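You operate a simulated robot arm through the tools that you are given. There is no shell and no other tool. Be economical: measure what you need, move in short steps, check, and stop when the job is done.

The job below is to be done with a simulated robot arm. You get a single attempt, and the scene is never put back.

Task
Give the orange cup 3 strokes of starter and stir it in.
Fine: park the pipe before stirring; stir with the purple-handled stick, back in its holder after; leave the other cups; the cup stays on its plate.

Only the result counts: the job must be done as asked and must still hold three seconds after the hand-in. Knocking over, shifting, dropping, spilling or breaking anything else fails it.

Robot
A 7-joint arm with a two-finger parallel gripper, fixed in place. Base frame: the origin is at the foot of the arm, x ahead of it, y to its left, z up; the work surface is at about z = 4. Units: mm, rad, N and s.
With the tool pointing down near the work surface it reaches from about 220 to 580 mm from the base axis. Its first joint turns from -1.152 to 1.152 rad. Payload 2.5 kg.
Tool frame: the origin (TCP) lies between the finger pads and is the grasp point; the fingertips stand 23 mm ahead of it; z points along the fingers, y is the line along which they close. Largest opening 94 mm; finger width 38, thickness 10; the body of the gripper, 54 by 96 mm, starts 39 mm behind the TCP.
Orientation is told as [roll, pitch, yaw] about the base's x, y, z axes, in that order, counted from this pose: with the fingers straight down and closing along the base's y, the tool's x points along the base's -x, its y along +y and its z along -z.

Tools
- The arm moves only by the tool servo_tool. Its argument "steps" is a list that holds one entry, the list of rows, each a list of 7 numbers: the shift along the tool's x, y, z in mm, then the turn, a rotation vector about the tool's x, y, z in degrees, then the gripper command, from -1 (fully open) to 1 (shut), values between in proportion. In form: [[[dx, dy, dz, ax, ay, az, jaw], ...]]. A call has 1 to 12 rows; each row shifts and turns the commanded pose from where the row before left it, along the tool's axes as they then stand. Rows are played at 5 a second. More than 50 mm and 0.15 rad between two rows, or a gripper value outside its range, and nothing of the call is played. Where a pose cannot be reached the arm comes as near as it can. A force on the tool above 40 N (or 10 N above the force at the start of the call, whichever is more), or a blocked arm, ends the call early, and 0.2 s more pass. The fingers move at their own pace (about 108 mm/s each) and stop on an object; they squeeze with about 39 N. The grip force told is the motor's: it shows also when the fingers shut on nothing. Time passes only in rows, and 0.2 s behind the last, so rows that do not move let the fingers close. The reply holds the time, the measured pose of the TCP, the force on the tool along the base axes, the opening and the grip force, in the units named above and with some noise.
- Cameras (640 x 400 px; columns grow to the right, rows downward): "scene" is fixed at [122.3, -403.2, 558.7]; the picture's right is [0.83, -0.56, 0.00], its down [-0.25, -0.36, -0.90] and it looks along [0.50, 0.75, -0.44] (base axes); focal length 235 px, centre (320, 200). "wrist" rides on the gripper at [86, 16, -75] in the tool frame; the picture's right is [-0.18, 0.98, 0.00], its down [-0.58, -0.11, -0.81] and it looks along [-0.79, -0.15, 0.59] (tool axes); focal length 243 px, centre (320, 200). There is no depth. A picture from a camera that has moved, and an enlarged one, comes with that camera's place and axes in the base frame and with its lens.
- grab_frame(camera): a new picture of that camera. No time passes.
- enlarge(camera, box): a new picture of the part [left, top, right, bottom] of that camera's present view, enlarged. No time passes.
- hand_in(): hands the job in; it is judged then, once.

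Work in short steps. Places have to be worked out from the pictures, the camera data and where the tool is seen: move nearer, look again, correct. Check each grasp and each placing, and mend what went wrong. You have 120 turns and 76 pictures in all, those below and enlarged ones among them. Open the gripper and draw the arm clear of the work before you hand the job in, unless the task says otherwise; then end with one line.

The tools are called by a JSON object that holds its "name" and its "arguments". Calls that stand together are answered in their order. servo_tool: Moves the arm, as the interface text tells. Its arguments: {"type":"object","properties":{"steps":{"type":"array","items":{"type":"array","items":{"type":"array","items":{"type":"number"}}}}},"required":["steps"]} The other tools are called the same way: grab_frame (camera) takes a picture; enlarge (camera, box) takes an enlarged picture of a part of a camera's view; hand_in () hands the job in.

At the start:

```text
time: 0.0
tcp_pos: [333.7, -25.1, 502.1]
orientation: [0.001, 0.0, 0.001]
contact_force: [-0.5, 0.4, -0.6]
finger_gap: 94.1
grip_force: 0.1
```

scene: 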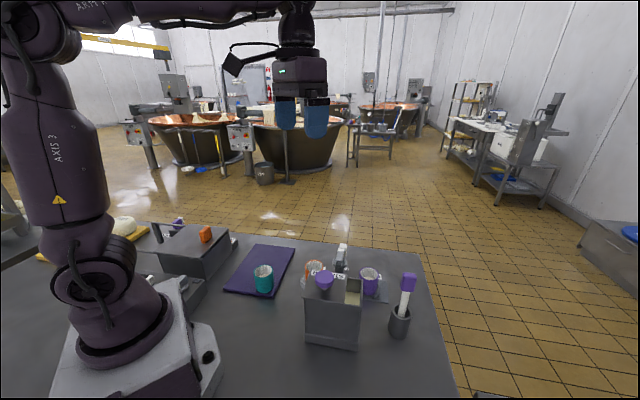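
wrist: 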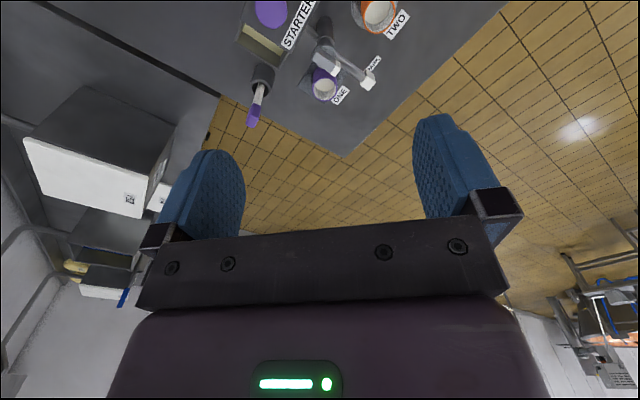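

The table shows cups, a STARTER container, a stick in a holder, and a box-like device. I'll enlarge the pictures first.

{"name": "enlarge", "arguments": {"camera": "scene", "box": [220, 220, 440, 358]}}

{"name": "enlarge", "arguments": {"camera": "wrist", "box": [200, 0, 440, 150]}}

{"name": "enlarge", "arguments": {"camera": "scene", "box": [80, 200, 300, 338]}}

```text
2.90 times, centred on (330, 289) of scene
camera zoom: at [122.3, -403.2, 558.7], right [0.83, -0.56, 0.0], down [-0.25, -0.36, -0.9], along [0.5, 0.75, -0.44], focal length 680 px, centre (291, -58)
```

zoom: 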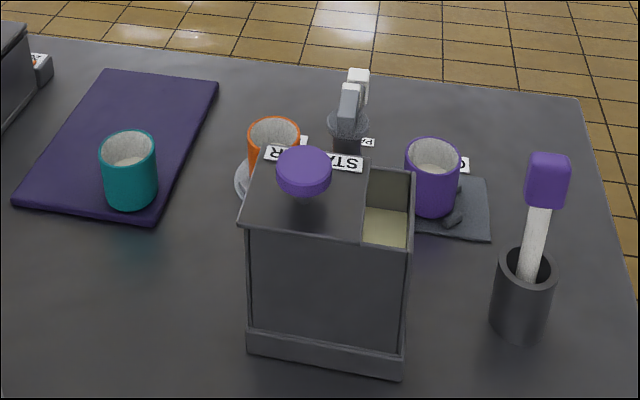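

```text
2.67 times, centred on (320, 75) of wrist
camera zoom: at [246.3, -11.3, 577.3], right [0.18, 0.98, 0.0], down [0.58, -0.11, 0.81], along [0.79, -0.15, -0.59], focal length 647 px, centre (320, 533)
```

zoom: 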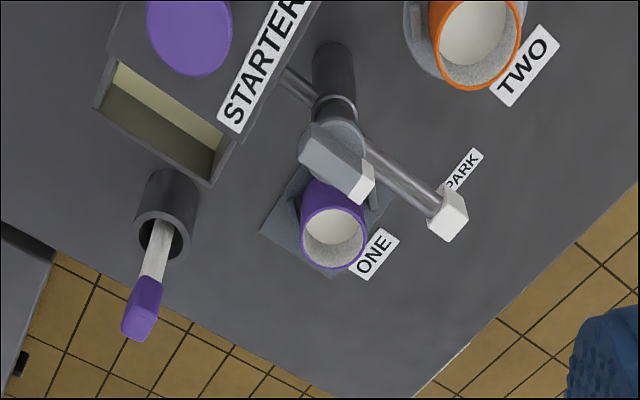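

```text
2.90 times, centred on (190, 269) of scene
camera zoom: at [122.3, -403.2, 558.7], right [0.83, -0.56, 0.0], down [-0.25, -0.36, -0.9], along [0.5, 0.75, -0.44], focal length 680 px, centre (697, 0)
```

zoom: 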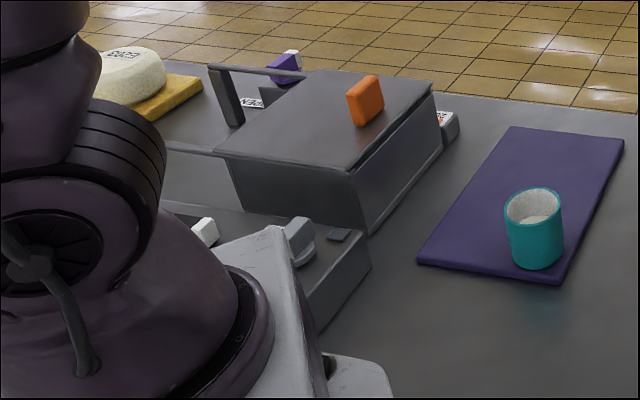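

I'll pull the hand back and down a little so the wrist camera gets a better view of the mechanism.

{"name": "servo_tool", "arguments": {"steps": [[[40, 0, 30, 0, 0, 0, -1], [40, 0, 30, 0, 0, 0, -1], [30, 0, 30, 0, 0, 0, -1], [0, 0, 0, 0, 0, 0, -1]]]}}

{"name": "grab_frame", "arguments": {"camera": "wrist"}}

{"name": "enlarge", "arguments": {"camera": "wrist", "box": [180, 0, 460, 175]}}

```text
time: 1.0
tcp_pos: [220.9, -27.9, 412.7]
orientation: [0.001, 0.0, 0.002]
contact_force: [0.6, 0.0, -0.7]
finger_gap: 94.1
grip_force: 0.1
```

```text
70 pictures are left
camera wrist: at [135.1, -12.6, 487.7], right [0.18, 0.98, 0.0], down [0.58, -0.11, 0.81], along [0.79, -0.15, -0.59], focal length 243 px, centre (320, 200)
```

wrist: 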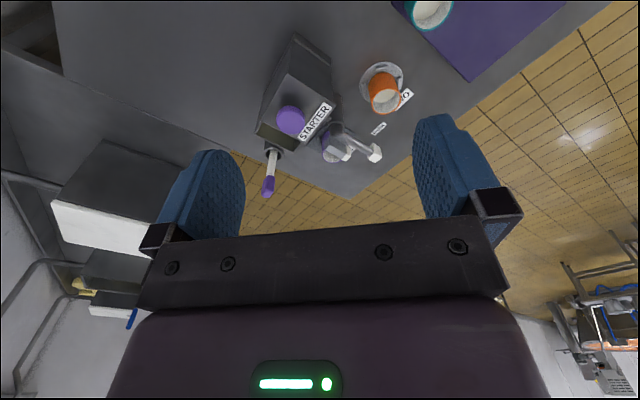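

```text
2.29 times, centred on (320, 88) of wrist
camera zoom: at [135.1, -12.6, 487.7], right [0.18, 0.98, 0.0], down [0.58, -0.11, 0.81], along [0.79, -0.15, -0.59], focal length 555 px, centre (320, 457)
```

zoom: 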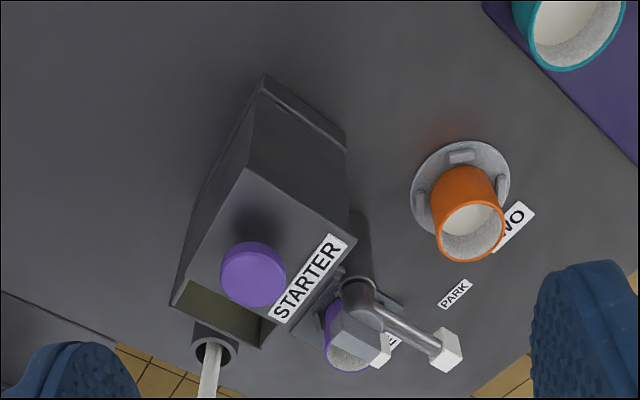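

The pipe appears parked, pointing toward the PARK label, with its white end at about (507,35,102). The post is near (425,-35) and the lever tip near (452,-23,146). I'll lower the hand for a closer side view.

{"name": "servo_tool", "arguments": {"steps": [[[0, 0, 40, 0, 0, 0, -1], [0, 0, 40, 0, 0, 0, -1], [0, 0, 40, 0, 0, 0, -1], [0, 0, 0, 0, 0, 0, -1]]]}}

{"name": "enlarge", "arguments": {"camera": "wrist", "box": [240, 80, 440, 205]}}

{"name": "enlarge", "arguments": {"camera": "scene", "box": [290, 230, 390, 292]}}

```text
time: 2.0
tcp_pos: [222.7, -27.3, 293.9]
orientation: [0.0, 0.0, 0.0]
contact_force: [0.5, 0.3, 0.2]
finger_gap: 93.9
grip_force: 0.2
```

```text
3.20 times, centred on (340, 142) of wrist
camera zoom: at [136.8, -12.5, 367.4], right [0.18, 0.98, 0.0], down [0.58, -0.11, 0.81], along [0.79, -0.15, -0.59], focal length 776 px, centre (256, 384)
```

zoom: 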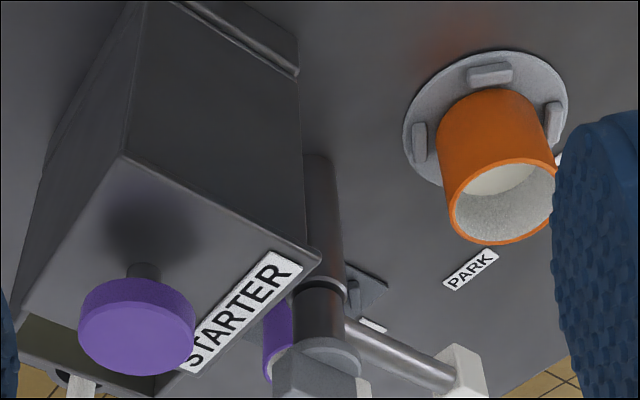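

```text
6.40 times, centred on (340, 261) of scene
camera zoom: at [122.3, -403.2, 558.7], right [0.83, -0.56, 0.0], down [-0.25, -0.36, -0.9], along [0.5, 0.75, -0.44], focal length 1501 px, centre (192, -190)
```

zoom: 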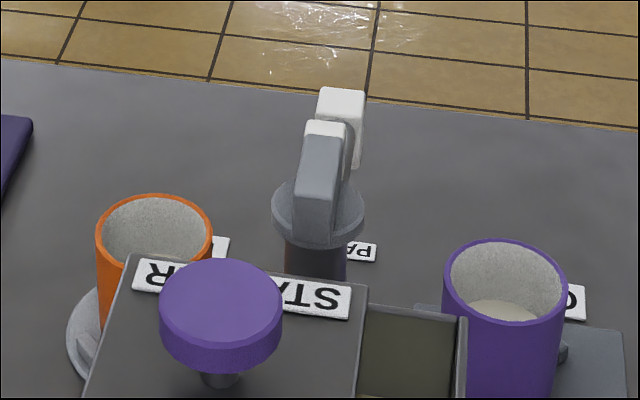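

I need to know which part is the pump lever. I'll view the mechanism from the +y side by moving left and yawing the hand.

{"name": "servo_tool", "arguments": {"steps": [[[-20, 38, 8, 0, 0, 0, -1], [-20, 38, 8, 0, 0, 0, -1], [-20, 38, 8, 0, 0, 0, -1], [-20, 38, 8, 0, 0, 0, -1], [-20, 38, 8, 0, 0, 0, -1], [0, 0, 0, 0, 0, 8.4, -1], [0, 0, 0, 0, 0, 8.4, -1], [0, 0, 0, 0, 0, 8.4, -1], [0, 0, 0, 0, 0, 8.4, -1], [0, 0, 0, 0, 0, 8.4, -1], [0, 0, 0, 0, 0, 8.4, -1], [0, 0, 0, 0, 0, 0, -1]]]}}

{"name": "grab_frame", "arguments": {"camera": "wrist"}}

```text
time: 4.6
tcp_pos: [322.1, 163.9, 252.5]
orientation: [-0.001, 0.001, -0.88]
contact_force: [-0.4, 0.7, -0.3]
finger_gap: 94.0
grip_force: 0.1
```

```text
66 pictures are left
camera wrist: at [280.4, 240.1, 327.7], right [0.88, 0.48, 0.0], down [0.29, -0.52, 0.81], along [0.39, -0.71, -0.59], focal length 243 px, centre (320, 200)
```

wrist: 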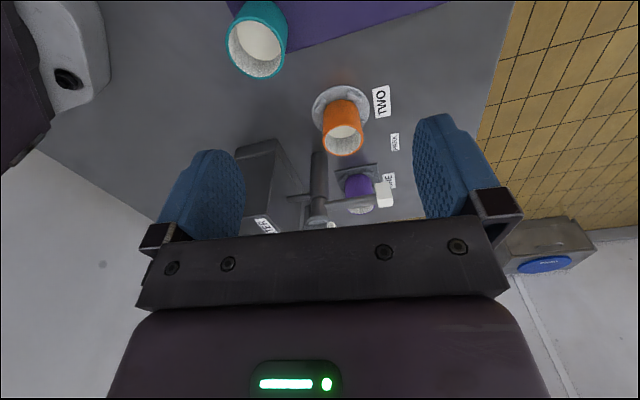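

The gripper hides the lever, so I'll tilt the tool about its y axis to look further down.

{"name": "servo_tool", "arguments": {"steps": [[[0, 0, -20, 0, 8, 0, -1], [0, 0, -10, 0, 8, 0, -1], [0, 0, 0, 0, 8, 0, -1], [0, 0, 0, 0, 0, 0, -1]]]}}

{"name": "enlarge", "arguments": {"camera": "wrist", "box": [220, 60, 460, 210]}}

```text
time: 5.6
tcp_pos: [323.5, 163.2, 282.8]
orientation: [0.0, 0.422, -0.878]
contact_force: [0.6, 0.7, -0.3]
finger_gap: 93.7
grip_force: 0.1
```

```text
2.67 times, centred on (340, 135) of wrist
camera zoom: at [305.8, 210.3, 386.9], right [0.86, 0.5, -0.07], down [0.46, -0.73, 0.5], along [0.19, -0.47, -0.86], focal length 647 px, centre (267, 373)
```

zoom: 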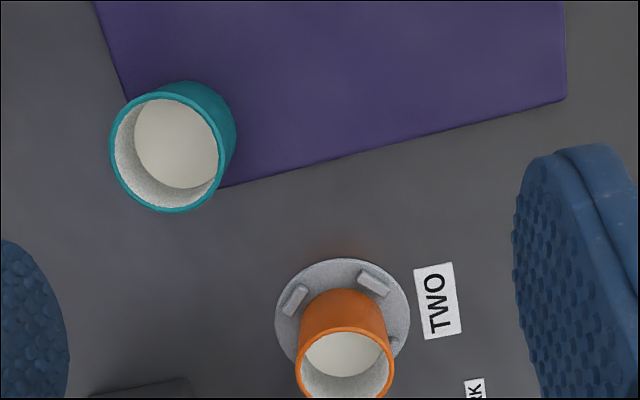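

The direction was wrong, because this camera's image is upside down. I'll tilt the other way.

{"name": "servo_tool", "arguments": {"steps": [[[0, 0, 0, 0, -8, 0, -1], [0, 0, 0, 0, -8, 0, -1], [0, 0, 0, 0, -8, 0, -1], [0, 0, 0, 0, -8, 0, -1], [0, 0, 0, 0, -7, 0, -1], [0, 0, 0, 0, 0, 0, -1]]]}}

{"name": "enlarge", "arguments": {"camera": "wrist", "box": [220, 60, 460, 230]}}

```text
time: 7.0
tcp_pos: [324.1, 162.6, 282.6]
orientation: [-0.001, -0.263, -0.881]
contact_force: [1.1, -0.5, -0.4]
finger_gap: 94.0
grip_force: 0.2
```

```text
2.35 times, centred on (340, 145) of wrist
camera zoom: at [271.3, 251.5, 331.9], right [0.87, 0.49, 0.05], down [0.14, -0.34, 0.93], along [0.47, -0.8, -0.36], focal length 571 px, centre (273, 329)
```

zoom: 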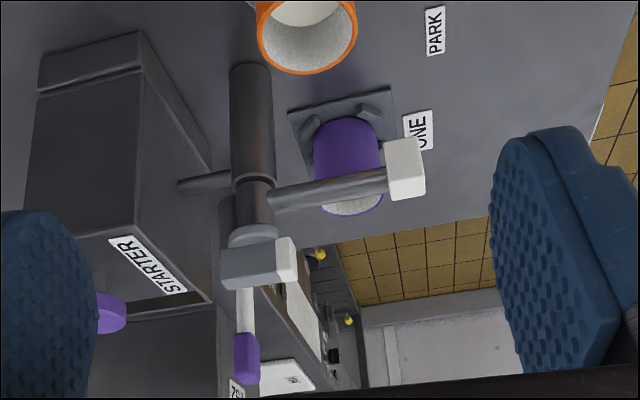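

Now the mechanism is clear. The pump post is at (427,-35) with a push-head on top at z≈170. The pipe has a downward white nozzle at about (505,35), z≈92–125, and it is parked. I'll level the tool and yaw to about +40° so the fingers can straddle the nozzle tangentially.

{"name": "servo_tool", "arguments": {"steps": [[[0, 0, 0, 0, 7.5, 0, -1], [0, 0, 0, 0, 7.5, 0, -1], [0, 0, 0, 0, 0, -8.4, -1], [0, 0, 0, 0, 0, -8.4, -1], [0, 0, 0, 0, 0, -8.4, -1], [0, 0, 0, 0, 0, -8.4, -1], [0, 0, 0, 0, 0, -8.4, -1], [0, 0, 0, 0, 0, -8.4, -1], [0, 0, 0, 0, 0, -8.4, -1], [0, 0, 0, 0, 0, -8.4, -1], [0, 0, 0, 0, 0, -8.4, -1], [0, 0, 0, 0, 0, -8.4, -1]]]}}

```text
time: 9.6
tcp_pos: [323.2, 162.2, 282.2]
orientation: [0.001, 0.0, 0.59]
contact_force: [0.2, 0.6, -0.5]
finger_gap: 93.9
grip_force: 0.0
```

Yaw is 34°. I'll finish the yaw to 40° and move above the nozzle at z≈230.

{"name": "servo_tool", "arguments": {"steps": [[[0, 0, 0, 0, 0, -6.2, -1], [-11.4, -42.4, 10, 0, 0, 0, -1], [-11.4, -42.4, 10, 0, 0, 0, -1], [-11.4, -42.4, 10, 0, 0, 0, -1], [-11.4, -42.4, 10, 0, 0, 0, -1], [-11.4, -42.4, 10, 0, 0, 0, -1], [0, 0, 0, 0, 0, 0, -1]]]}}

{"name": "grab_frame", "arguments": {"camera": "wrist"}}

{"name": "grab_frame", "arguments": {"camera": "scene"}}

```text
time: 11.2
tcp_pos: [503.5, 35.4, 233.7]
orientation: [-0.002, 0.0, 0.695]
contact_force: [-0.3, -0.3, -0.4]
finger_gap: 93.7
grip_force: 0.1
```

```text
63 pictures are left
camera wrist: at [427.3, -8.3, 306.4], right [-0.49, 0.87, 0.0], down [0.52, 0.29, 0.81], along [0.7, 0.39, -0.59], focal length 243 px, centre (320, 200)
```

wrist: 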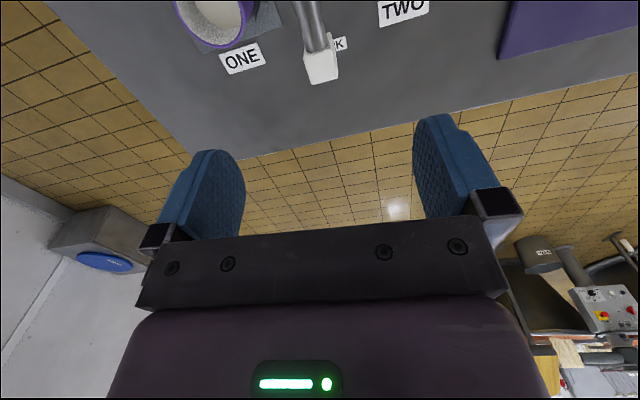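

```text
62 pictures are left
```

scene: 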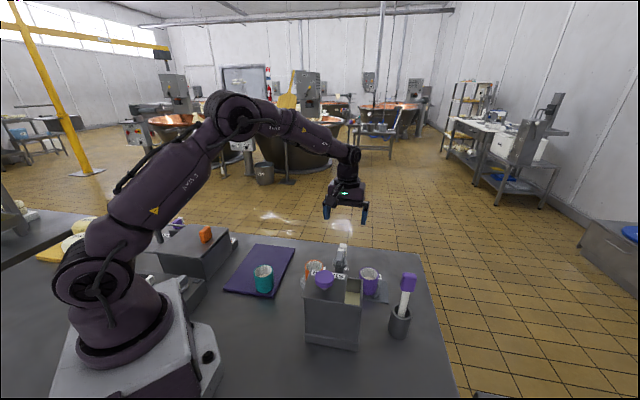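

The nozzle sits centred at column 320. I'll move 10 mm outward, half-close to about 60 mm, and descend to z≈145 to check.

{"name": "servo_tool", "arguments": {"steps": [[[-10, 0, 20, 0, 0, 0, -0.28], [0, 0, 25, 0, 0, 0, -0.28], [0, 0, 25, 0, 0, 0, -0.28], [0, 0, 18, 0, 0, 0, -0.28], [0, 0, 0, 0, 0, 0, -0.28]]]}}

{"name": "grab_frame", "arguments": {"camera": "wrist"}}

{"name": "enlarge", "arguments": {"camera": "scene", "box": [290, 190, 410, 290]}}

```text
time: 12.4
tcp_pos: [508.8, 42.4, 145.0]
orientation: [-0.001, 0.0, 0.694]
contact_force: [0.1, 0.6, 0.6]
finger_gap: 60.3
grip_force: 0.1
```

```text
61 pictures are left
camera wrist: at [432.5, -1.4, 219.6], right [-0.49, 0.87, 0.0], down [0.52, 0.29, 0.81], along [0.7, 0.39, -0.59], focal length 243 px, centre (320, 200)
```

wrist: 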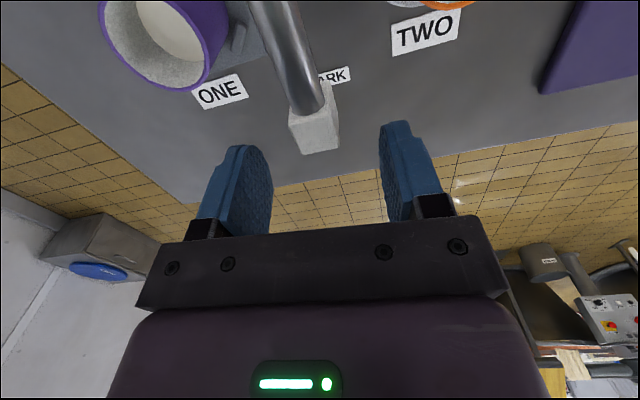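

```text
4.00 times, centred on (350, 240) of scene
camera zoom: at [122.3, -403.2, 558.7], right [0.83, -0.56, 0.0], down [-0.25, -0.36, -0.9], along [0.5, 0.75, -0.44], focal length 938 px, centre (200, 40)
```

zoom: 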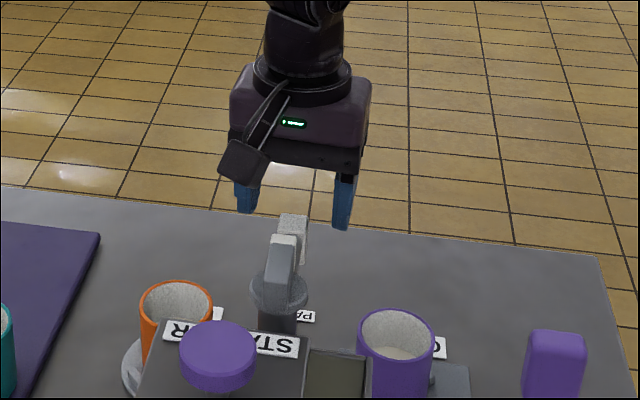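

The nozzle is centred between the fingers. I'll descend 15 mm and narrow the gap to a loose cage of about 36 mm.

{"name": "servo_tool", "arguments": {"steps": [[[0, -2, 15, 0, 0, 0, -0.28], [0, 0, 0, 0, 0, 0, 0.23], [0, 0, 0, 0, 0, 0, 0.23]]]}}

{"name": "grab_frame", "arguments": {"camera": "wrist"}}

```text
time: 13.2
tcp_pos: [510.1, 40.8, 131.0]
orientation: [-0.001, 0.0, 0.693]
contact_force: [1.0, -0.4, 1.0]
finger_gap: 36.1
grip_force: 0.0
```

```text
59 pictures are left
camera wrist: at [433.7, -2.7, 205.4], right [-0.49, 0.87, 0.0], down [0.52, 0.29, 0.81], along [0.7, 0.39, -0.59], focal length 243 px, centre (320, 200)
```

wrist: 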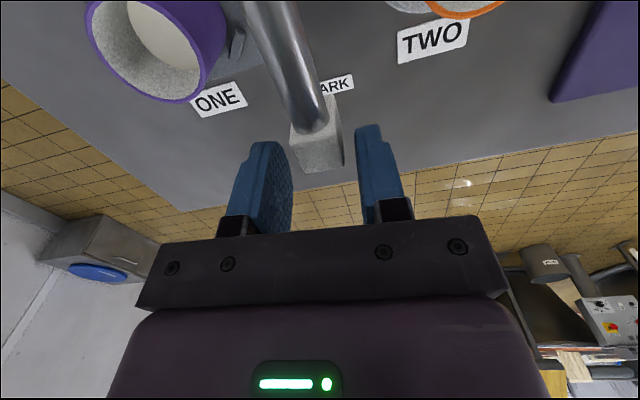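

The nozzle is caged. I'll swing it counterclockwise about the post (427,-35), 28° first.

{"name": "servo_tool", "arguments": {"steps": [[[1.5, 13.6, 0, 0, 0, -7, 0.23], [1.5, 13.6, 0, 0, 0, -7, 0.23], [1.5, 13.6, 0, 0, 0, -7, 0.23], [1.5, 13.6, 0, 0, 0, -7, 0.23], [0, 0, 0, 0, 0, 0, 0.23]]]}}

{"name": "grab_frame", "arguments": {"camera": "wrist"}}

```text
time: 14.4
tcp_pos: [464.6, 69.7, 126.3]
orientation: [0.0, 0.0, 1.186]
contact_force: [0.3, 0.5, 0.3]
finger_gap: 35.9
grip_force: 0.0
```

```text
58 pictures are left
camera wrist: at [417.6, -5.4, 201.7], right [-0.84, 0.54, 0.0], down [0.32, 0.5, 0.81], along [0.43, 0.68, -0.59], focal length 243 px, centre (320, 200)
```

wrist: 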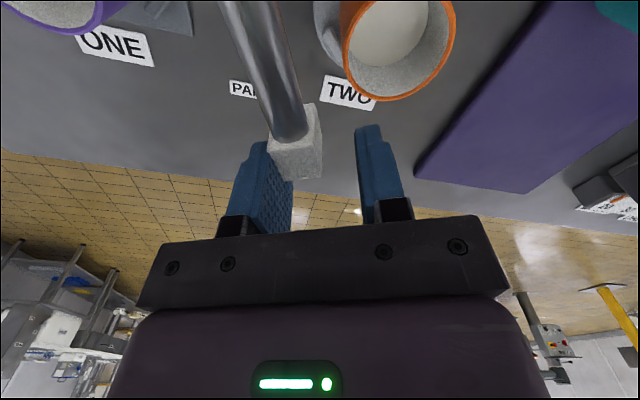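

The pipe follows easily. I'll continue another 28°.

{"name": "servo_tool", "arguments": {"steps": [[[1.5, 13.6, -1, 0, 0, -7, 0.23], [1.5, 13.6, -1, 0, 0, -7, 0.23], [1.5, 13.6, -1, 0, 0, -7, 0.23], [1.5, 13.6, 0, 0, 0, -7, 0.23], [0, 0, 0, 0, 0, 0, 0.23]]]}}

{"name": "grab_frame", "arguments": {"camera": "wrist"}}

{"name": "enlarge", "arguments": {"camera": "scene", "box": [250, 200, 410, 300]}}

```text
time: 15.6
tcp_pos: [412.2, 73.7, 133.3]
orientation: [-0.001, 0.001, 1.675]
contact_force: [-1.1, 0.5, 0.3]
finger_gap: 36.1
grip_force: 0.0
```

```text
57 pictures are left
camera wrist: at [405.4, -13.5, 208.9], right [-1.0, 0.08, 0.0], down [0.05, 0.59, 0.81], along [0.07, 0.8, -0.59], focal length 243 px, centre (320, 200)
```

wrist: 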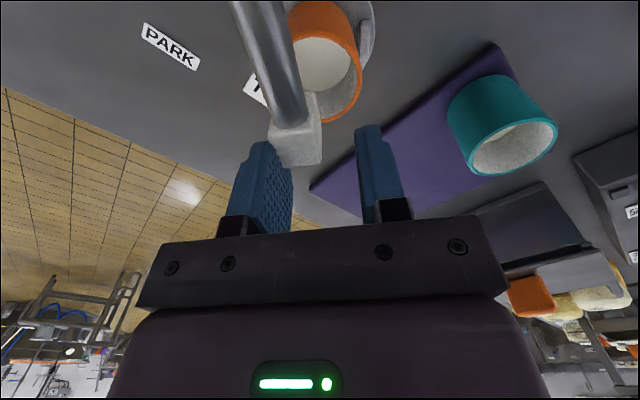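

```text
4.00 times, centred on (330, 250) of scene
camera zoom: at [122.3, -403.2, 558.7], right [0.83, -0.56, 0.0], down [-0.25, -0.36, -0.9], along [0.5, 0.75, -0.44], focal length 938 px, centre (280, 0)
```

zoom: 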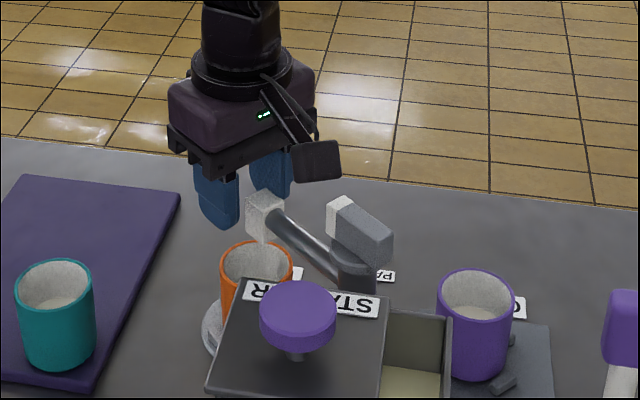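

The pipe lags in the cage. The nozzle is at x≈422 and the cup centre at about (409,61), so it needs about 7° more.

{"name": "servo_tool", "arguments": {"steps": [[[0.7, 7.8, 0, 0, 0, -4, 0.23], [0.7, 6.5, 0, 0, 0, -3.3, 0.23], [0, 0, 0, 0, 0, 0, 0.23]]]}}

{"name": "grab_frame", "arguments": {"camera": "wrist"}}

{"name": "enlarge", "arguments": {"camera": "scene", "box": [270, 230, 370, 292]}}

```text
time: 16.4
tcp_pos: [398.8, 72.0, 134.5]
orientation: [-0.005, 0.0, 1.801]
contact_force: [12.3, 1.2, -0.7]
finger_gap: 41.4
grip_force: 5.6
```

```text
55 pictures are left
camera wrist: at [402.6, -17.0, 208.7], right [-1.0, -0.05, -0.01], down [-0.03, 0.59, 0.81], along [-0.03, 0.81, -0.59], focal length 243 px, centre (320, 200)
```

wrist: 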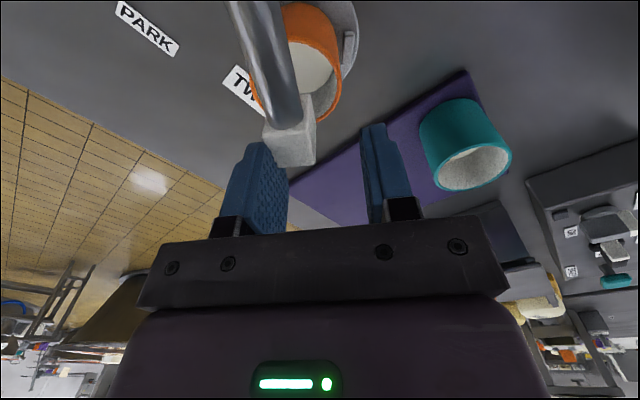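

```text
6.40 times, centred on (320, 261) of scene
camera zoom: at [122.3, -403.2, 558.7], right [0.83, -0.56, 0.0], down [-0.25, -0.36, -0.9], along [0.5, 0.75, -0.44], focal length 1501 px, centre (320, -190)
```

zoom: 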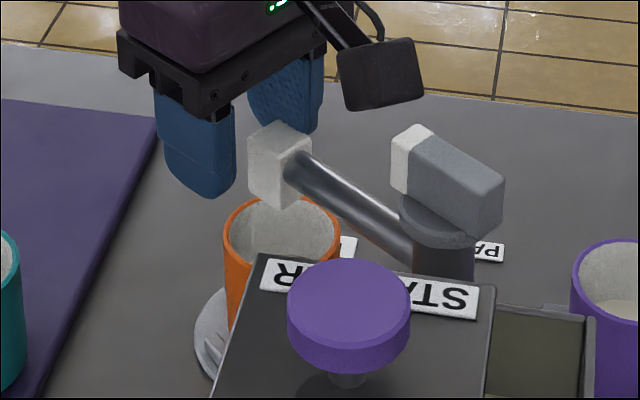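

The pipe has reached its end stop (12 N) with the nozzle at about (413,63), right over the orange cup. I'll back off the finger, lift, and go above the pump head with the fingers closed.

{"name": "servo_tool", "arguments": {"steps": [[[0, -7, 0, 0, 0, 0, 0.1], [0, 0, -40, 0, 0, 0, 0.1], [0, 0, -50, 0, 0, 0, 0.1], [0, 0, -30, 0, 0, 0, 1], [37, 1, 0, 0, 0, 0, 1], [37, 1, 0, 0, 0, 0, 1], [37, 1, 0, 0, 0, 0, 1], [0, 0, 0, 0, 0, 0, 1]]]}}

{"name": "grab_frame", "arguments": {"camera": "wrist"}}

{"name": "enlarge", "arguments": {"camera": "scene", "box": [270, 180, 430, 280]}}

```text
time: 18.2
tcp_pos: [428.6, -35.4, 252.0]
orientation: [0.0, 0.0, 1.801]
contact_force: [0.0, -0.4, -0.5]
finger_gap: 0.0
grip_force: 38.6
```

```text
53 pictures are left
camera wrist: at [432.5, -123.3, 326.6], right [-1.0, -0.04, 0.0], down [-0.03, 0.59, 0.81], along [-0.04, 0.81, -0.59], focal length 243 px, centre (320, 200)
```

wrist: 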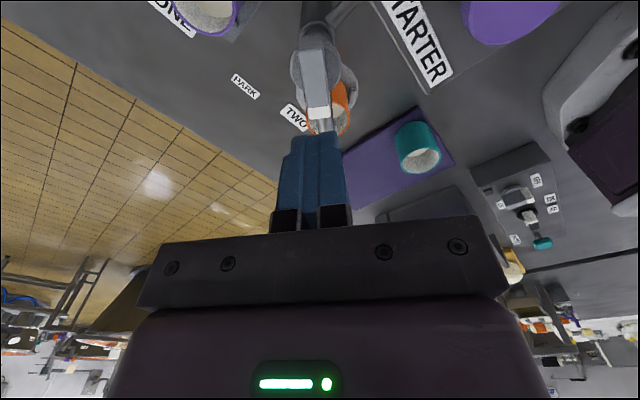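

```text
4.00 times, centred on (350, 230) of scene
camera zoom: at [122.2, -403.2, 558.7], right [0.83, -0.56, 0.0], down [-0.25, -0.36, -0.9], along [0.5, 0.75, -0.44], focal length 938 px, centre (200, 80)
```

zoom: 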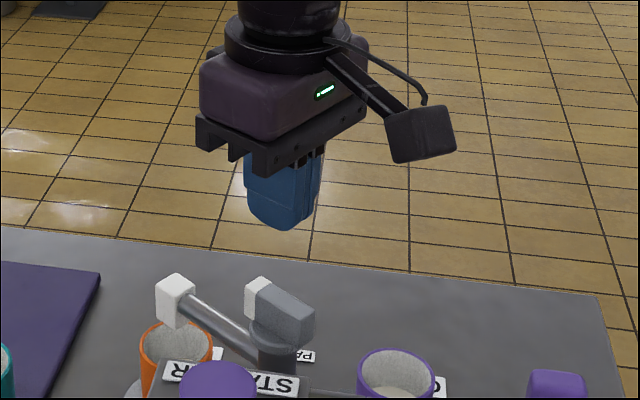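

The fingers are over the head, whose centre is about 5 mm toward −y. I'll adjust and descend gradually to find contact.

{"name": "servo_tool", "arguments": {"steps": [[[4, 0, 30, 0, 0, 0, 1], [0, 0, 22, 0, 0, 0, 1], [0, 0, 5, 0, 0, 0, 1], [0, 0, 4, 0, 0, 0, 1], [0, 0, 0, 0, 0, 0, 1]]]}}

{"name": "enlarge", "arguments": {"camera": "scene", "box": [270, 200, 430, 300]}}

```text
time: 19.4
tcp_pos: [427.6, -41.1, 191.7]
orientation: [0.002, 0.001, 1.799]
contact_force: [-0.5, -0.6, -0.8]
finger_gap: 0.0
grip_force: 39.3
```

```text
4.00 times, centred on (350, 250) of scene
camera zoom: at [122.3, -403.2, 558.7], right [0.83, -0.56, 0.0], down [-0.25, -0.36, -0.9], along [0.5, 0.75, -0.44], focal length 938 px, centre (200, 0)
```

zoom: 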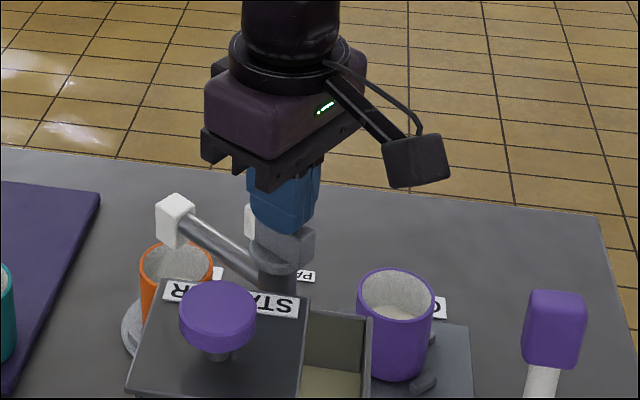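

No contact yet at tip z≈169. I'll press down in small steps and watch the force.

{"name": "servo_tool", "arguments": {"steps": [[[0, 0, 4, 0, 0, 0, 1], [0, 0, 4, 0, 0, 0, 1], [0, 0, 0, 0, 0, 0, 1]]]}}

```text
time: 19.9
tcp_pos: [429.2, -40.9, 193.1]
orientation: [0.001, 0.002, 1.799]
contact_force: [-1.2, -0.2, 3.7]
finger_gap: 0.0
grip_force: 39.3
stopped in row 2: the force on the tool passed its limit (the readings are from after the stop); the commanded pose is now the measured one
```

Contact is at tip z≈170, and the force rose quickly. I'll press in 1 mm steps to judge the stiffness.

{"name": "servo_tool", "arguments": {"steps": [[[0, 0, 1, 0, 0, 0, 1], [0, 0, 1, 0, 0, 0, 1], [0, 0, 0, 0, 0, 0, 1], [0, 0, 0, 0, 0, 0, 1]]]}}

{"name": "enlarge", "arguments": {"camera": "scene", "box": [300, 220, 400, 282]}}

```text
time: 20.7
tcp_pos: [428.8, -39.7, 192.1]
orientation: [-0.004, 0.005, 1.799]
contact_force: [-2.0, 0.0, 4.9]
finger_gap: 0.2
grip_force: 39.0
stopped in row 4: the force on the tool passed its limit (the readings are from after the stop); the commanded pose is now the measured one
```

```text
6.40 times, centred on (350, 251) of scene
camera zoom: at [122.3, -403.2, 558.7], right [0.83, -0.56, 0.0], down [-0.24, -0.36, -0.9], along [0.5, 0.75, -0.44], focal length 1501 px, centre (128, -126)
```

zoom: 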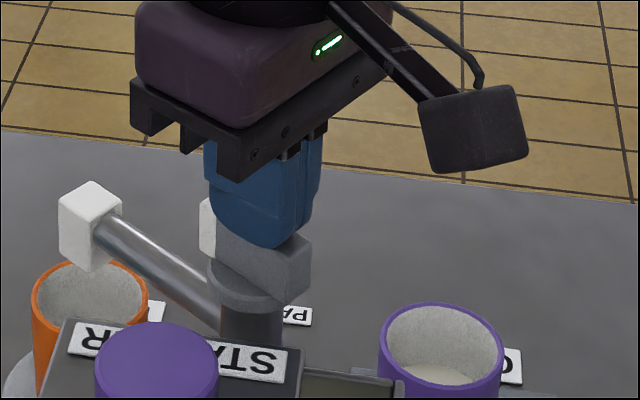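

The pump head is rigid when pressed, so it is only the swivel handle. The purple knob on its stem at the STARTER vessel must be the plunger. I'll lift and move above it at about (345,-98), top z≈185.

{"name": "servo_tool", "arguments": {"steps": [[[0, 0, -30, 0, 0, 0, 1], [0, 0, -40, 0, 0, 0, 1], [12, 32, 0, 0, 0, 0, 1], [12, 32, 0, 0, 0, 0, 1], [13, 31, 0, 0, 0, 0, 1], [0, 0, 0, 0, 0, 0, 1]]]}}

{"name": "grab_frame", "arguments": {"camera": "wrist"}}

{"name": "enlarge", "arguments": {"camera": "scene", "box": [240, 180, 400, 280]}}

```text
time: 22.1
tcp_pos: [343.8, -96.9, 260.5]
orientation: [-0.004, 0.004, 1.799]
contact_force: [0.5, 0.3, 0.4]
finger_gap: 0.0
grip_force: 39.5
```

```text
49 pictures are left
camera wrist: at [348.2, -186.0, 335.3], right [-1.0, -0.04, 0.0], down [-0.03, 0.59, 0.81], along [-0.03, 0.8, -0.59], focal length 243 px, centre (320, 200)
```

wrist: 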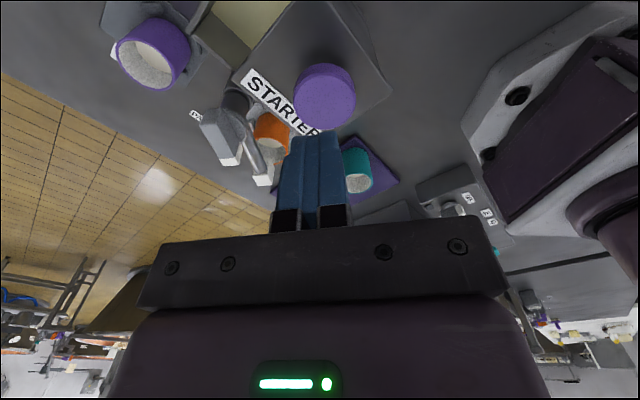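

```text
4.00 times, centred on (320, 230) of scene
camera zoom: at [122.2, -403.2, 558.7], right [0.83, -0.56, 0.0], down [-0.25, -0.36, -0.9], along [0.5, 0.75, -0.44], focal length 938 px, centre (320, 80)
```

zoom: 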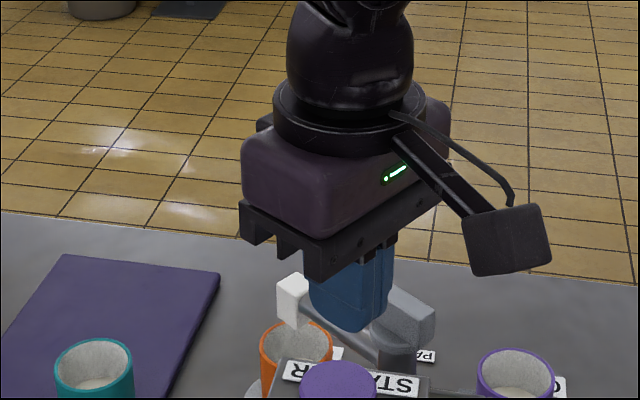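

The knob is centred about (341,-94), directly below. I'll descend to near contact, then in small steps.

{"name": "servo_tool", "arguments": {"steps": [[[-3, 2, 30, 0, 0, 0, 1], [0, 0, 10, 0, 0, 0, 1], [0, 0, 3, 0, 0, 0, 1], [0, 0, 3, 0, 0, 0, 1], [0, 0, 3, 0, 0, 0, 1], [0, 0, 3, 0, 0, 0, 1], [0, 0, 3, 0, 0, 0, 1], [0, 0, 0, 0, 0, 0, 1]]]}}

{"name": "enlarge", "arguments": {"camera": "scene", "box": [270, 220, 370, 282]}}

```text
time: 23.9
tcp_pos: [341.5, -95.6, 205.5]
orientation: [-0.004, 0.003, 1.8]
contact_force: [0.0, 0.0, 1.5]
finger_gap: 0.0
grip_force: 39.2
```

```text
6.40 times, centred on (320, 251) of scene
camera zoom: at [122.3, -403.2, 558.7], right [0.83, -0.56, 0.0], down [-0.24, -0.36, -0.9], along [0.5, 0.75, -0.44], focal length 1501 px, centre (320, -126)
```

zoom: 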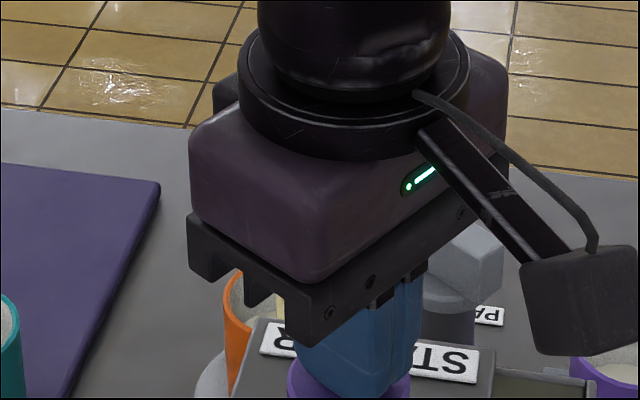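

Near contact at tip z≈182. I'll continue down in 2 mm steps.

{"name": "servo_tool", "arguments": {"steps": [[[0, 0, 2, 0, 0, 0, 1], [0, 0, 2, 0, 0, 0, 1], [0, 0, 2, 0, 0, 0, 1], [0, 0, 2, 0, 0, 0, 1], [0, 0, 2, 0, 0, 0, 1], [0, 0, 0, 0, 0, 0, 1]]]}}

```text
time: 25.3
tcp_pos: [342.9, -94.8, 196.0]
orientation: [-0.002, 0.004, 1.799]
contact_force: [-0.4, 2.5, 4.7]
finger_gap: 0.1
grip_force: 38.4
```

A small spring-like force (about 5 N) is showing, so the knob may be going down. I'll continue.

{"name": "servo_tool", "arguments": {"steps": [[[0, 0, 2, 0, 0, 0, 1], [0, 0, 2, 0, 0, 0, 1], [0, 0, 2, 0, 0, 0, 1], [0, 0, 0, 0, 0, 0, 1]]]}}

{"name": "enlarge", "arguments": {"camera": "scene", "box": [270, 240, 370, 302]}}

{"name": "enlarge", "arguments": {"camera": "wrist", "box": [180, 20, 440, 182]}}

```text
time: 26.0
tcp_pos: [343.5, -94.7, 195.1]
orientation: [-0.009, 0.005, 1.8]
contact_force: [-9.7, 2.0, 24.8]
finger_gap: 0.0
grip_force: 39.2
stopped in row 3: the force on the tool passed its limit (the readings are from after the stop); the commanded pose is now the measured one
```

```text
6.40 times, centred on (320, 271) of scene
camera zoom: at [122.1, -403.2, 558.7], right [0.83, -0.56, 0.0], down [-0.24, -0.36, -0.9], along [0.5, 0.75, -0.44], focal length 1501 px, centre (320, -254)
```

zoom: 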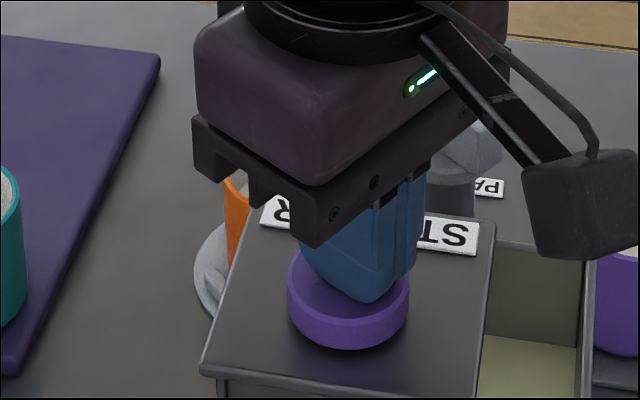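

```text
2.46 times, centred on (310, 101) of wrist
camera zoom: at [347.3, -183.7, 270.3], right [-1.0, -0.05, -0.01], down [-0.03, 0.59, 0.8], along [-0.03, 0.8, -0.6], focal length 597 px, centre (345, 444)
```

zoom: 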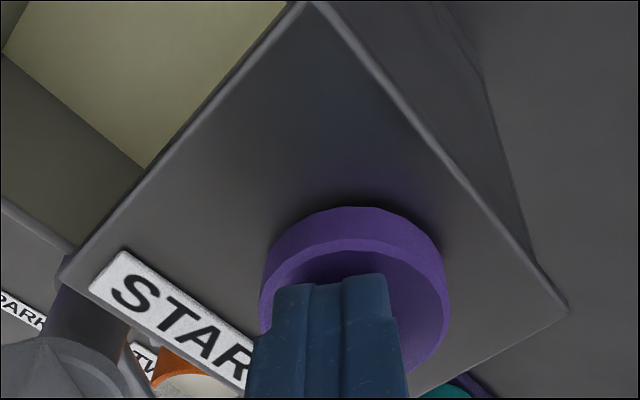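

The knob went down to its end (no stem visible and a hard stop at TCP z≈195), so that is stroke 1. I'll release fully and check the knob's return and the cup.

{"name": "servo_tool", "arguments": {"steps": [[[0, 0, -20, 0, 0, 0, 1], [0, 0, -20, 0, 0, 0, 1], [0, 0, 0, 0, 0, 0, 1], [0, 0, 0, 0, 0, 0, 1]]]}}

{"name": "enlarge", "arguments": {"camera": "scene", "box": [270, 240, 370, 302]}}

```text
time: 27.0
tcp_pos: [340.5, -96.3, 233.4]
orientation: [-0.007, 0.004, 1.803]
contact_force: [-0.5, -0.2, 0.5]
finger_gap: 0.2
grip_force: 39.4
```

```text
6.40 times, centred on (320, 271) of scene
camera zoom: at [122.3, -403.2, 558.7], right [0.83, -0.56, 0.0], down [-0.25, -0.36, -0.9], along [0.5, 0.75, -0.44], focal length 1501 px, centre (320, -254)
```

zoom: 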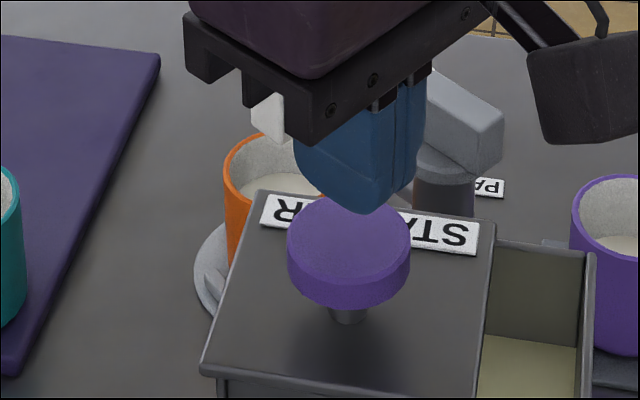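

The knob sprang back up and starter seems visible in the orange cup. Stroke 2: press to the same depth and release.

{"name": "servo_tool", "arguments": {"steps": [[[0, 0, 20, 0, 0, 0, 1], [0, 0, 6, 0, 0, 0, 1], [0, 0, 5, 0, 0, 0, 1], [0, 0, 3, 0, 0, 0, 1], [0, 0, 3, 0, 0, 0, 1], [0, 0, 3, 0, 0, 0, 1], [0, 0, 2, 0, 0, 0, 1], [0, 0, 2, 0, 0, 0, 1]]]}}

{"name": "enlarge", "arguments": {"camera": "scene", "box": [270, 240, 370, 302]}}

```text
time: 28.5
tcp_pos: [342.7, -95.4, 195.3]
orientation: [-0.007, 0.007, 1.801]
contact_force: [-8.9, 1.0, 25.2]
finger_gap: 0.0
grip_force: 39.0
stopped in row 7: the force on the tool passed its limit (the readings are from after the stop); the commanded pose is now the measured one
```

```text
6.40 times, centred on (320, 271) of scene
camera zoom: at [122.2, -403.2, 558.7], right [0.83, -0.56, 0.0], down [-0.24, -0.36, -0.9], along [0.5, 0.75, -0.44], focal length 1501 px, centre (320, -254)
```

zoom: 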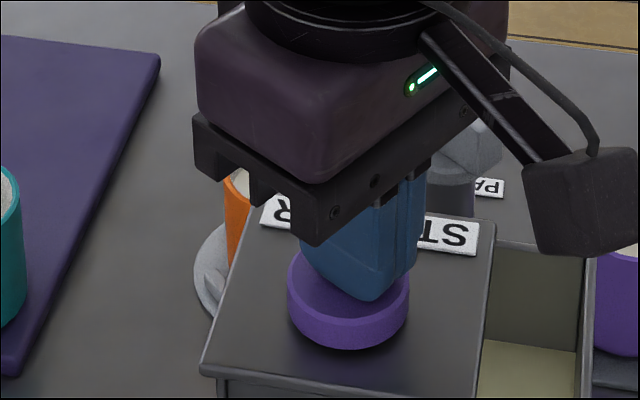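

Same bottom-out, so that is stroke 2. I'll release.

{"name": "servo_tool", "arguments": {"steps": [[[0, 0, -20, 0, 0, 0, 1], [0, 0, -20, 0, 0, 0, 1], [0, 0, 0, 0, 0, 0, 1], [0, 0, 0, 0, 0, 0, 1]]]}}

{"name": "enlarge", "arguments": {"camera": "scene", "box": [270, 240, 370, 302]}}

```text
time: 29.5
tcp_pos: [341.9, -94.9, 232.9]
orientation: [-0.004, 0.006, 1.801]
contact_force: [1.4, -0.4, -0.3]
finger_gap: 0.2
grip_force: 38.6
```

```text
6.40 times, centred on (320, 271) of scene
camera zoom: at [122.3, -403.2, 558.7], right [0.83, -0.56, 0.0], down [-0.25, -0.36, -0.9], along [0.5, 0.75, -0.44], focal length 1501 px, centre (320, -254)
```

zoom: 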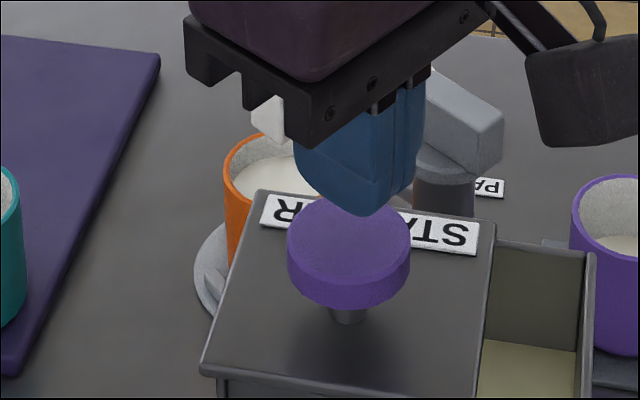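

The level in the orange cup rose visibly, so strokes count. Stroke 3 next.

{"name": "servo_tool", "arguments": {"steps": [[[0, 0, 20, 0, 0, 0, 1], [0, 0, 6, 0, 0, 0, 1], [0, 0, 5, 0, 0, 0, 1], [0, 0, 3, 0, 0, 0, 1], [0, 0, 3, 0, 0, 0, 1], [0, 0, 3, 0, 0, 0, 1], [0, 0, 2, 0, 0, 0, 1], [0, 0, 2, 0, 0, 0, 1]]]}}

{"name": "servo_tool", "arguments": {"steps": [[[0, 0, -20, 0, 0, 0, 1], [0, 0, -20, 0, 0, 0, 1], [0, 0, -30, 0, 0, 0, 1], [0, 0, 0, 0, 0, 0, 1]]]}}

{"name": "enlarge", "arguments": {"camera": "scene", "box": [270, 240, 370, 302]}}

```text
time: 31.1
tcp_pos: [343.5, -93.0, 194.2]
orientation: [-0.009, 0.008, 1.803]
contact_force: [-8.9, 1.9, 27.0]
finger_gap: 0.0
grip_force: 38.6
stopped in row 8: the force on the tool passed its limit (the readings are from after the stop); the commanded pose is now the measured one
```

```text
time: 32.1
tcp_pos: [344.4, -92.5, 264.2]
orientation: [-0.008, 0.008, 1.798]
contact_force: [-0.5, 0.3, 0.4]
finger_gap: 0.0
grip_force: 39.3
```

```text
6.40 times, centred on (320, 271) of scene
camera zoom: at [122.3, -403.2, 558.7], right [0.83, -0.56, 0.0], down [-0.25, -0.36, -0.9], along [0.5, 0.75, -0.44], focal length 1501 px, centre (320, -254)
```

zoom: 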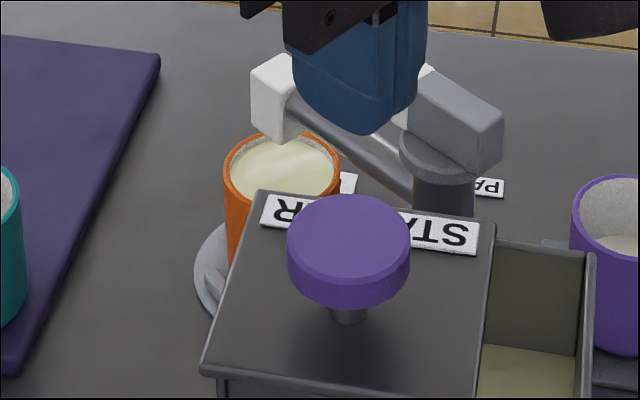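

Three strokes are in and the cup is nearly full. Now I'll park the pipe: return above the nozzle with the fingers opened.

{"name": "servo_tool", "arguments": {"steps": [[[-37, -25.5, 0, 0, 0, 0, 1], [-37, -25.5, 0, 0, 0, 0, 1], [-37, -25.5, 0, 0, 0, 0, -0.28], [-37, -25.5, 0, 0, 0, 0, -0.28], [0, 0, 30, 0, 0, 5, -0.28], [0, 0, 40, 0, 0, 0, -0.28], [0, 0, 30, 0, 0, 0, -0.28], [0, 0, 0, 0, 0, 0, -0.28]]]}}

{"name": "grab_frame", "arguments": {"camera": "wrist"}}

```text
time: 33.9
tcp_pos: [410.3, 74.6, 163.4]
orientation: [-0.009, 0.007, 1.713]
contact_force: [-0.1, 0.4, -0.4]
finger_gap: 60.1
grip_force: 0.1
```

```text
40 pictures are left
camera wrist: at [406.6, -13.8, 238.5], right [-1.0, 0.04, -0.01], down [0.02, 0.6, 0.8], along [0.04, 0.8, -0.6], focal length 243 px, centre (320, 200)
```

wrist: 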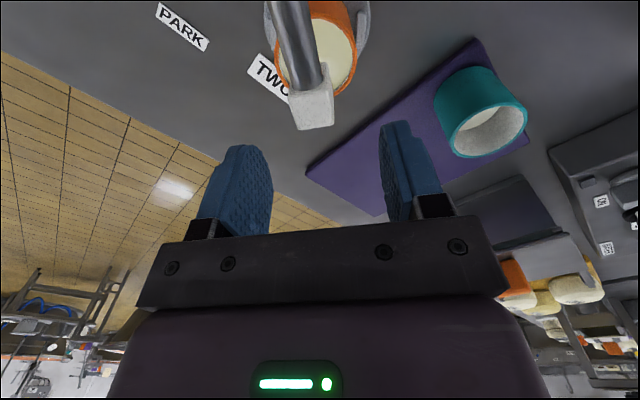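

Aligned. I'll descend, cage, and swing clockwise 28° first.

{"name": "servo_tool", "arguments": {"steps": [[[0, 0, 20, 0, 0, 0, -0.28], [0, 0, 12, 0, 0, 0, -0.28], [0, 0, 0, 0, 0, 0, 0.23], [0, 0, 0, 0, 0, 0, 0.23], [0.8, -13.7, 0, 0, 0, 7, 0.23], [0.8, -13.7, 0, 0, 0, 7, 0.23], [0.8, -13.7, 0, 0, 0, 7, 0.23], [0.8, -13.7, 0, 0, 0, 7, 0.23], [0, 0, 0, 0, 0, 0, 0.23]]]}}

{"name": "grab_frame", "arguments": {"camera": "wrist"}}

```text
time: 35.9
tcp_pos: [464.6, 68.2, 131.8]
orientation: [-0.01, 0.004, 1.224]
contact_force: [-0.1, -0.7, 0.0]
finger_gap: 36.2
grip_force: 0.1
```

```text
39 pictures are left
camera wrist: at [419.7, -7.5, 206.1], right [-0.86, 0.51, -0.01], down [0.29, 0.51, 0.81], along [0.41, 0.69, -0.59], focal length 243 px, centre (320, 200)
```

wrist: 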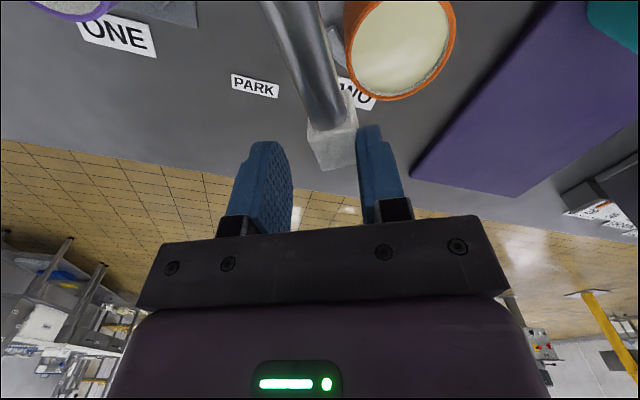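

It is following well. I'll continue 28° more and compare with the initial parked pose.

{"name": "servo_tool", "arguments": {"steps": [[[0.8, -13.7, 0, 0, 0, 7, 0.23], [0.8, -13.7, 0, 0, 0, 7, 0.23], [0.8, -13.7, 0, 0, 0, 7, 0.23], [0.8, -13.7, 0, 0, 0, 7, 0.23], [0, 0, 0, 0, 0, 0, 0.23]]]}}

{"name": "enlarge", "arguments": {"camera": "scene", "box": [290, 230, 390, 292]}}

```text
time: 37.1
tcp_pos: [509.6, 38.0, 131.7]
orientation: [-0.009, -0.004, 0.735]
contact_force: [-0.1, -0.5, -0.9]
finger_gap: 36.2
grip_force: 0.0
```

```text
6.40 times, centred on (340, 261) of scene
camera zoom: at [122.3, -403.2, 558.7], right [0.83, -0.56, 0.0], down [-0.25, -0.36, -0.9], along [0.5, 0.75, -0.44], focal length 1501 px, centre (192, -190)
```

zoom: 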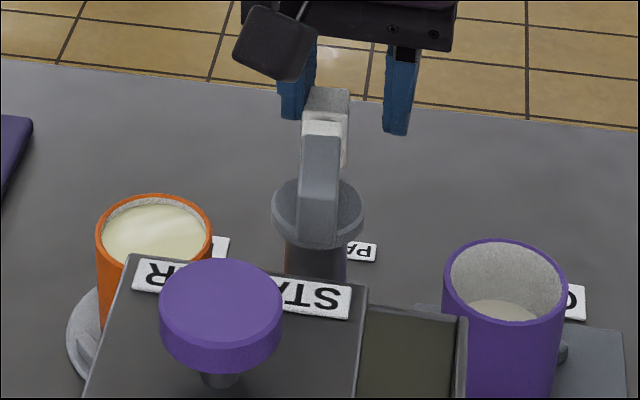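

The nozzle is 15 px (about 7 mm) short of its initial parked place, so I'll nudge it 7.4 mm further.

{"name": "servo_tool", "arguments": {"steps": [[[0.3, -7.4, 0, 0, 0, 3.8, 0.23], [0, 0, 0, 0, 0, 0, 0.23]]]}}

{"name": "enlarge", "arguments": {"camera": "scene", "box": [290, 230, 390, 292]}}

```text
time: 37.7
tcp_pos: [514.6, 32.7, 132.6]
orientation: [-0.011, -0.005, 0.666]
contact_force: [-0.1, 0.0, 0.7]
finger_gap: 36.2
grip_force: 0.1
```

```text
6.40 times, centred on (340, 261) of scene
camera zoom: at [122.3, -403.2, 558.7], right [0.83, -0.56, 0.0], down [-0.25, -0.36, -0.9], along [0.5, 0.75, -0.44], focal length 1501 px, centre (192, -190)
```

zoom: 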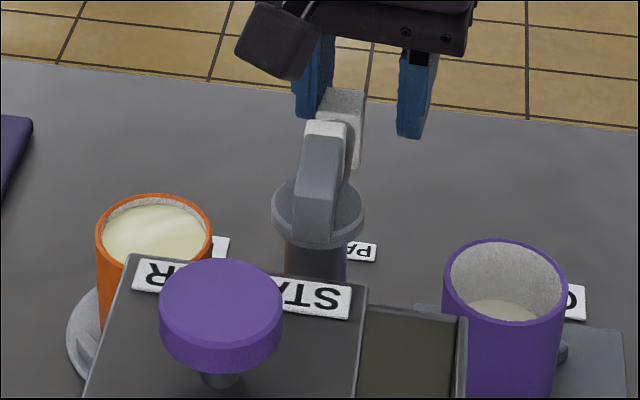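

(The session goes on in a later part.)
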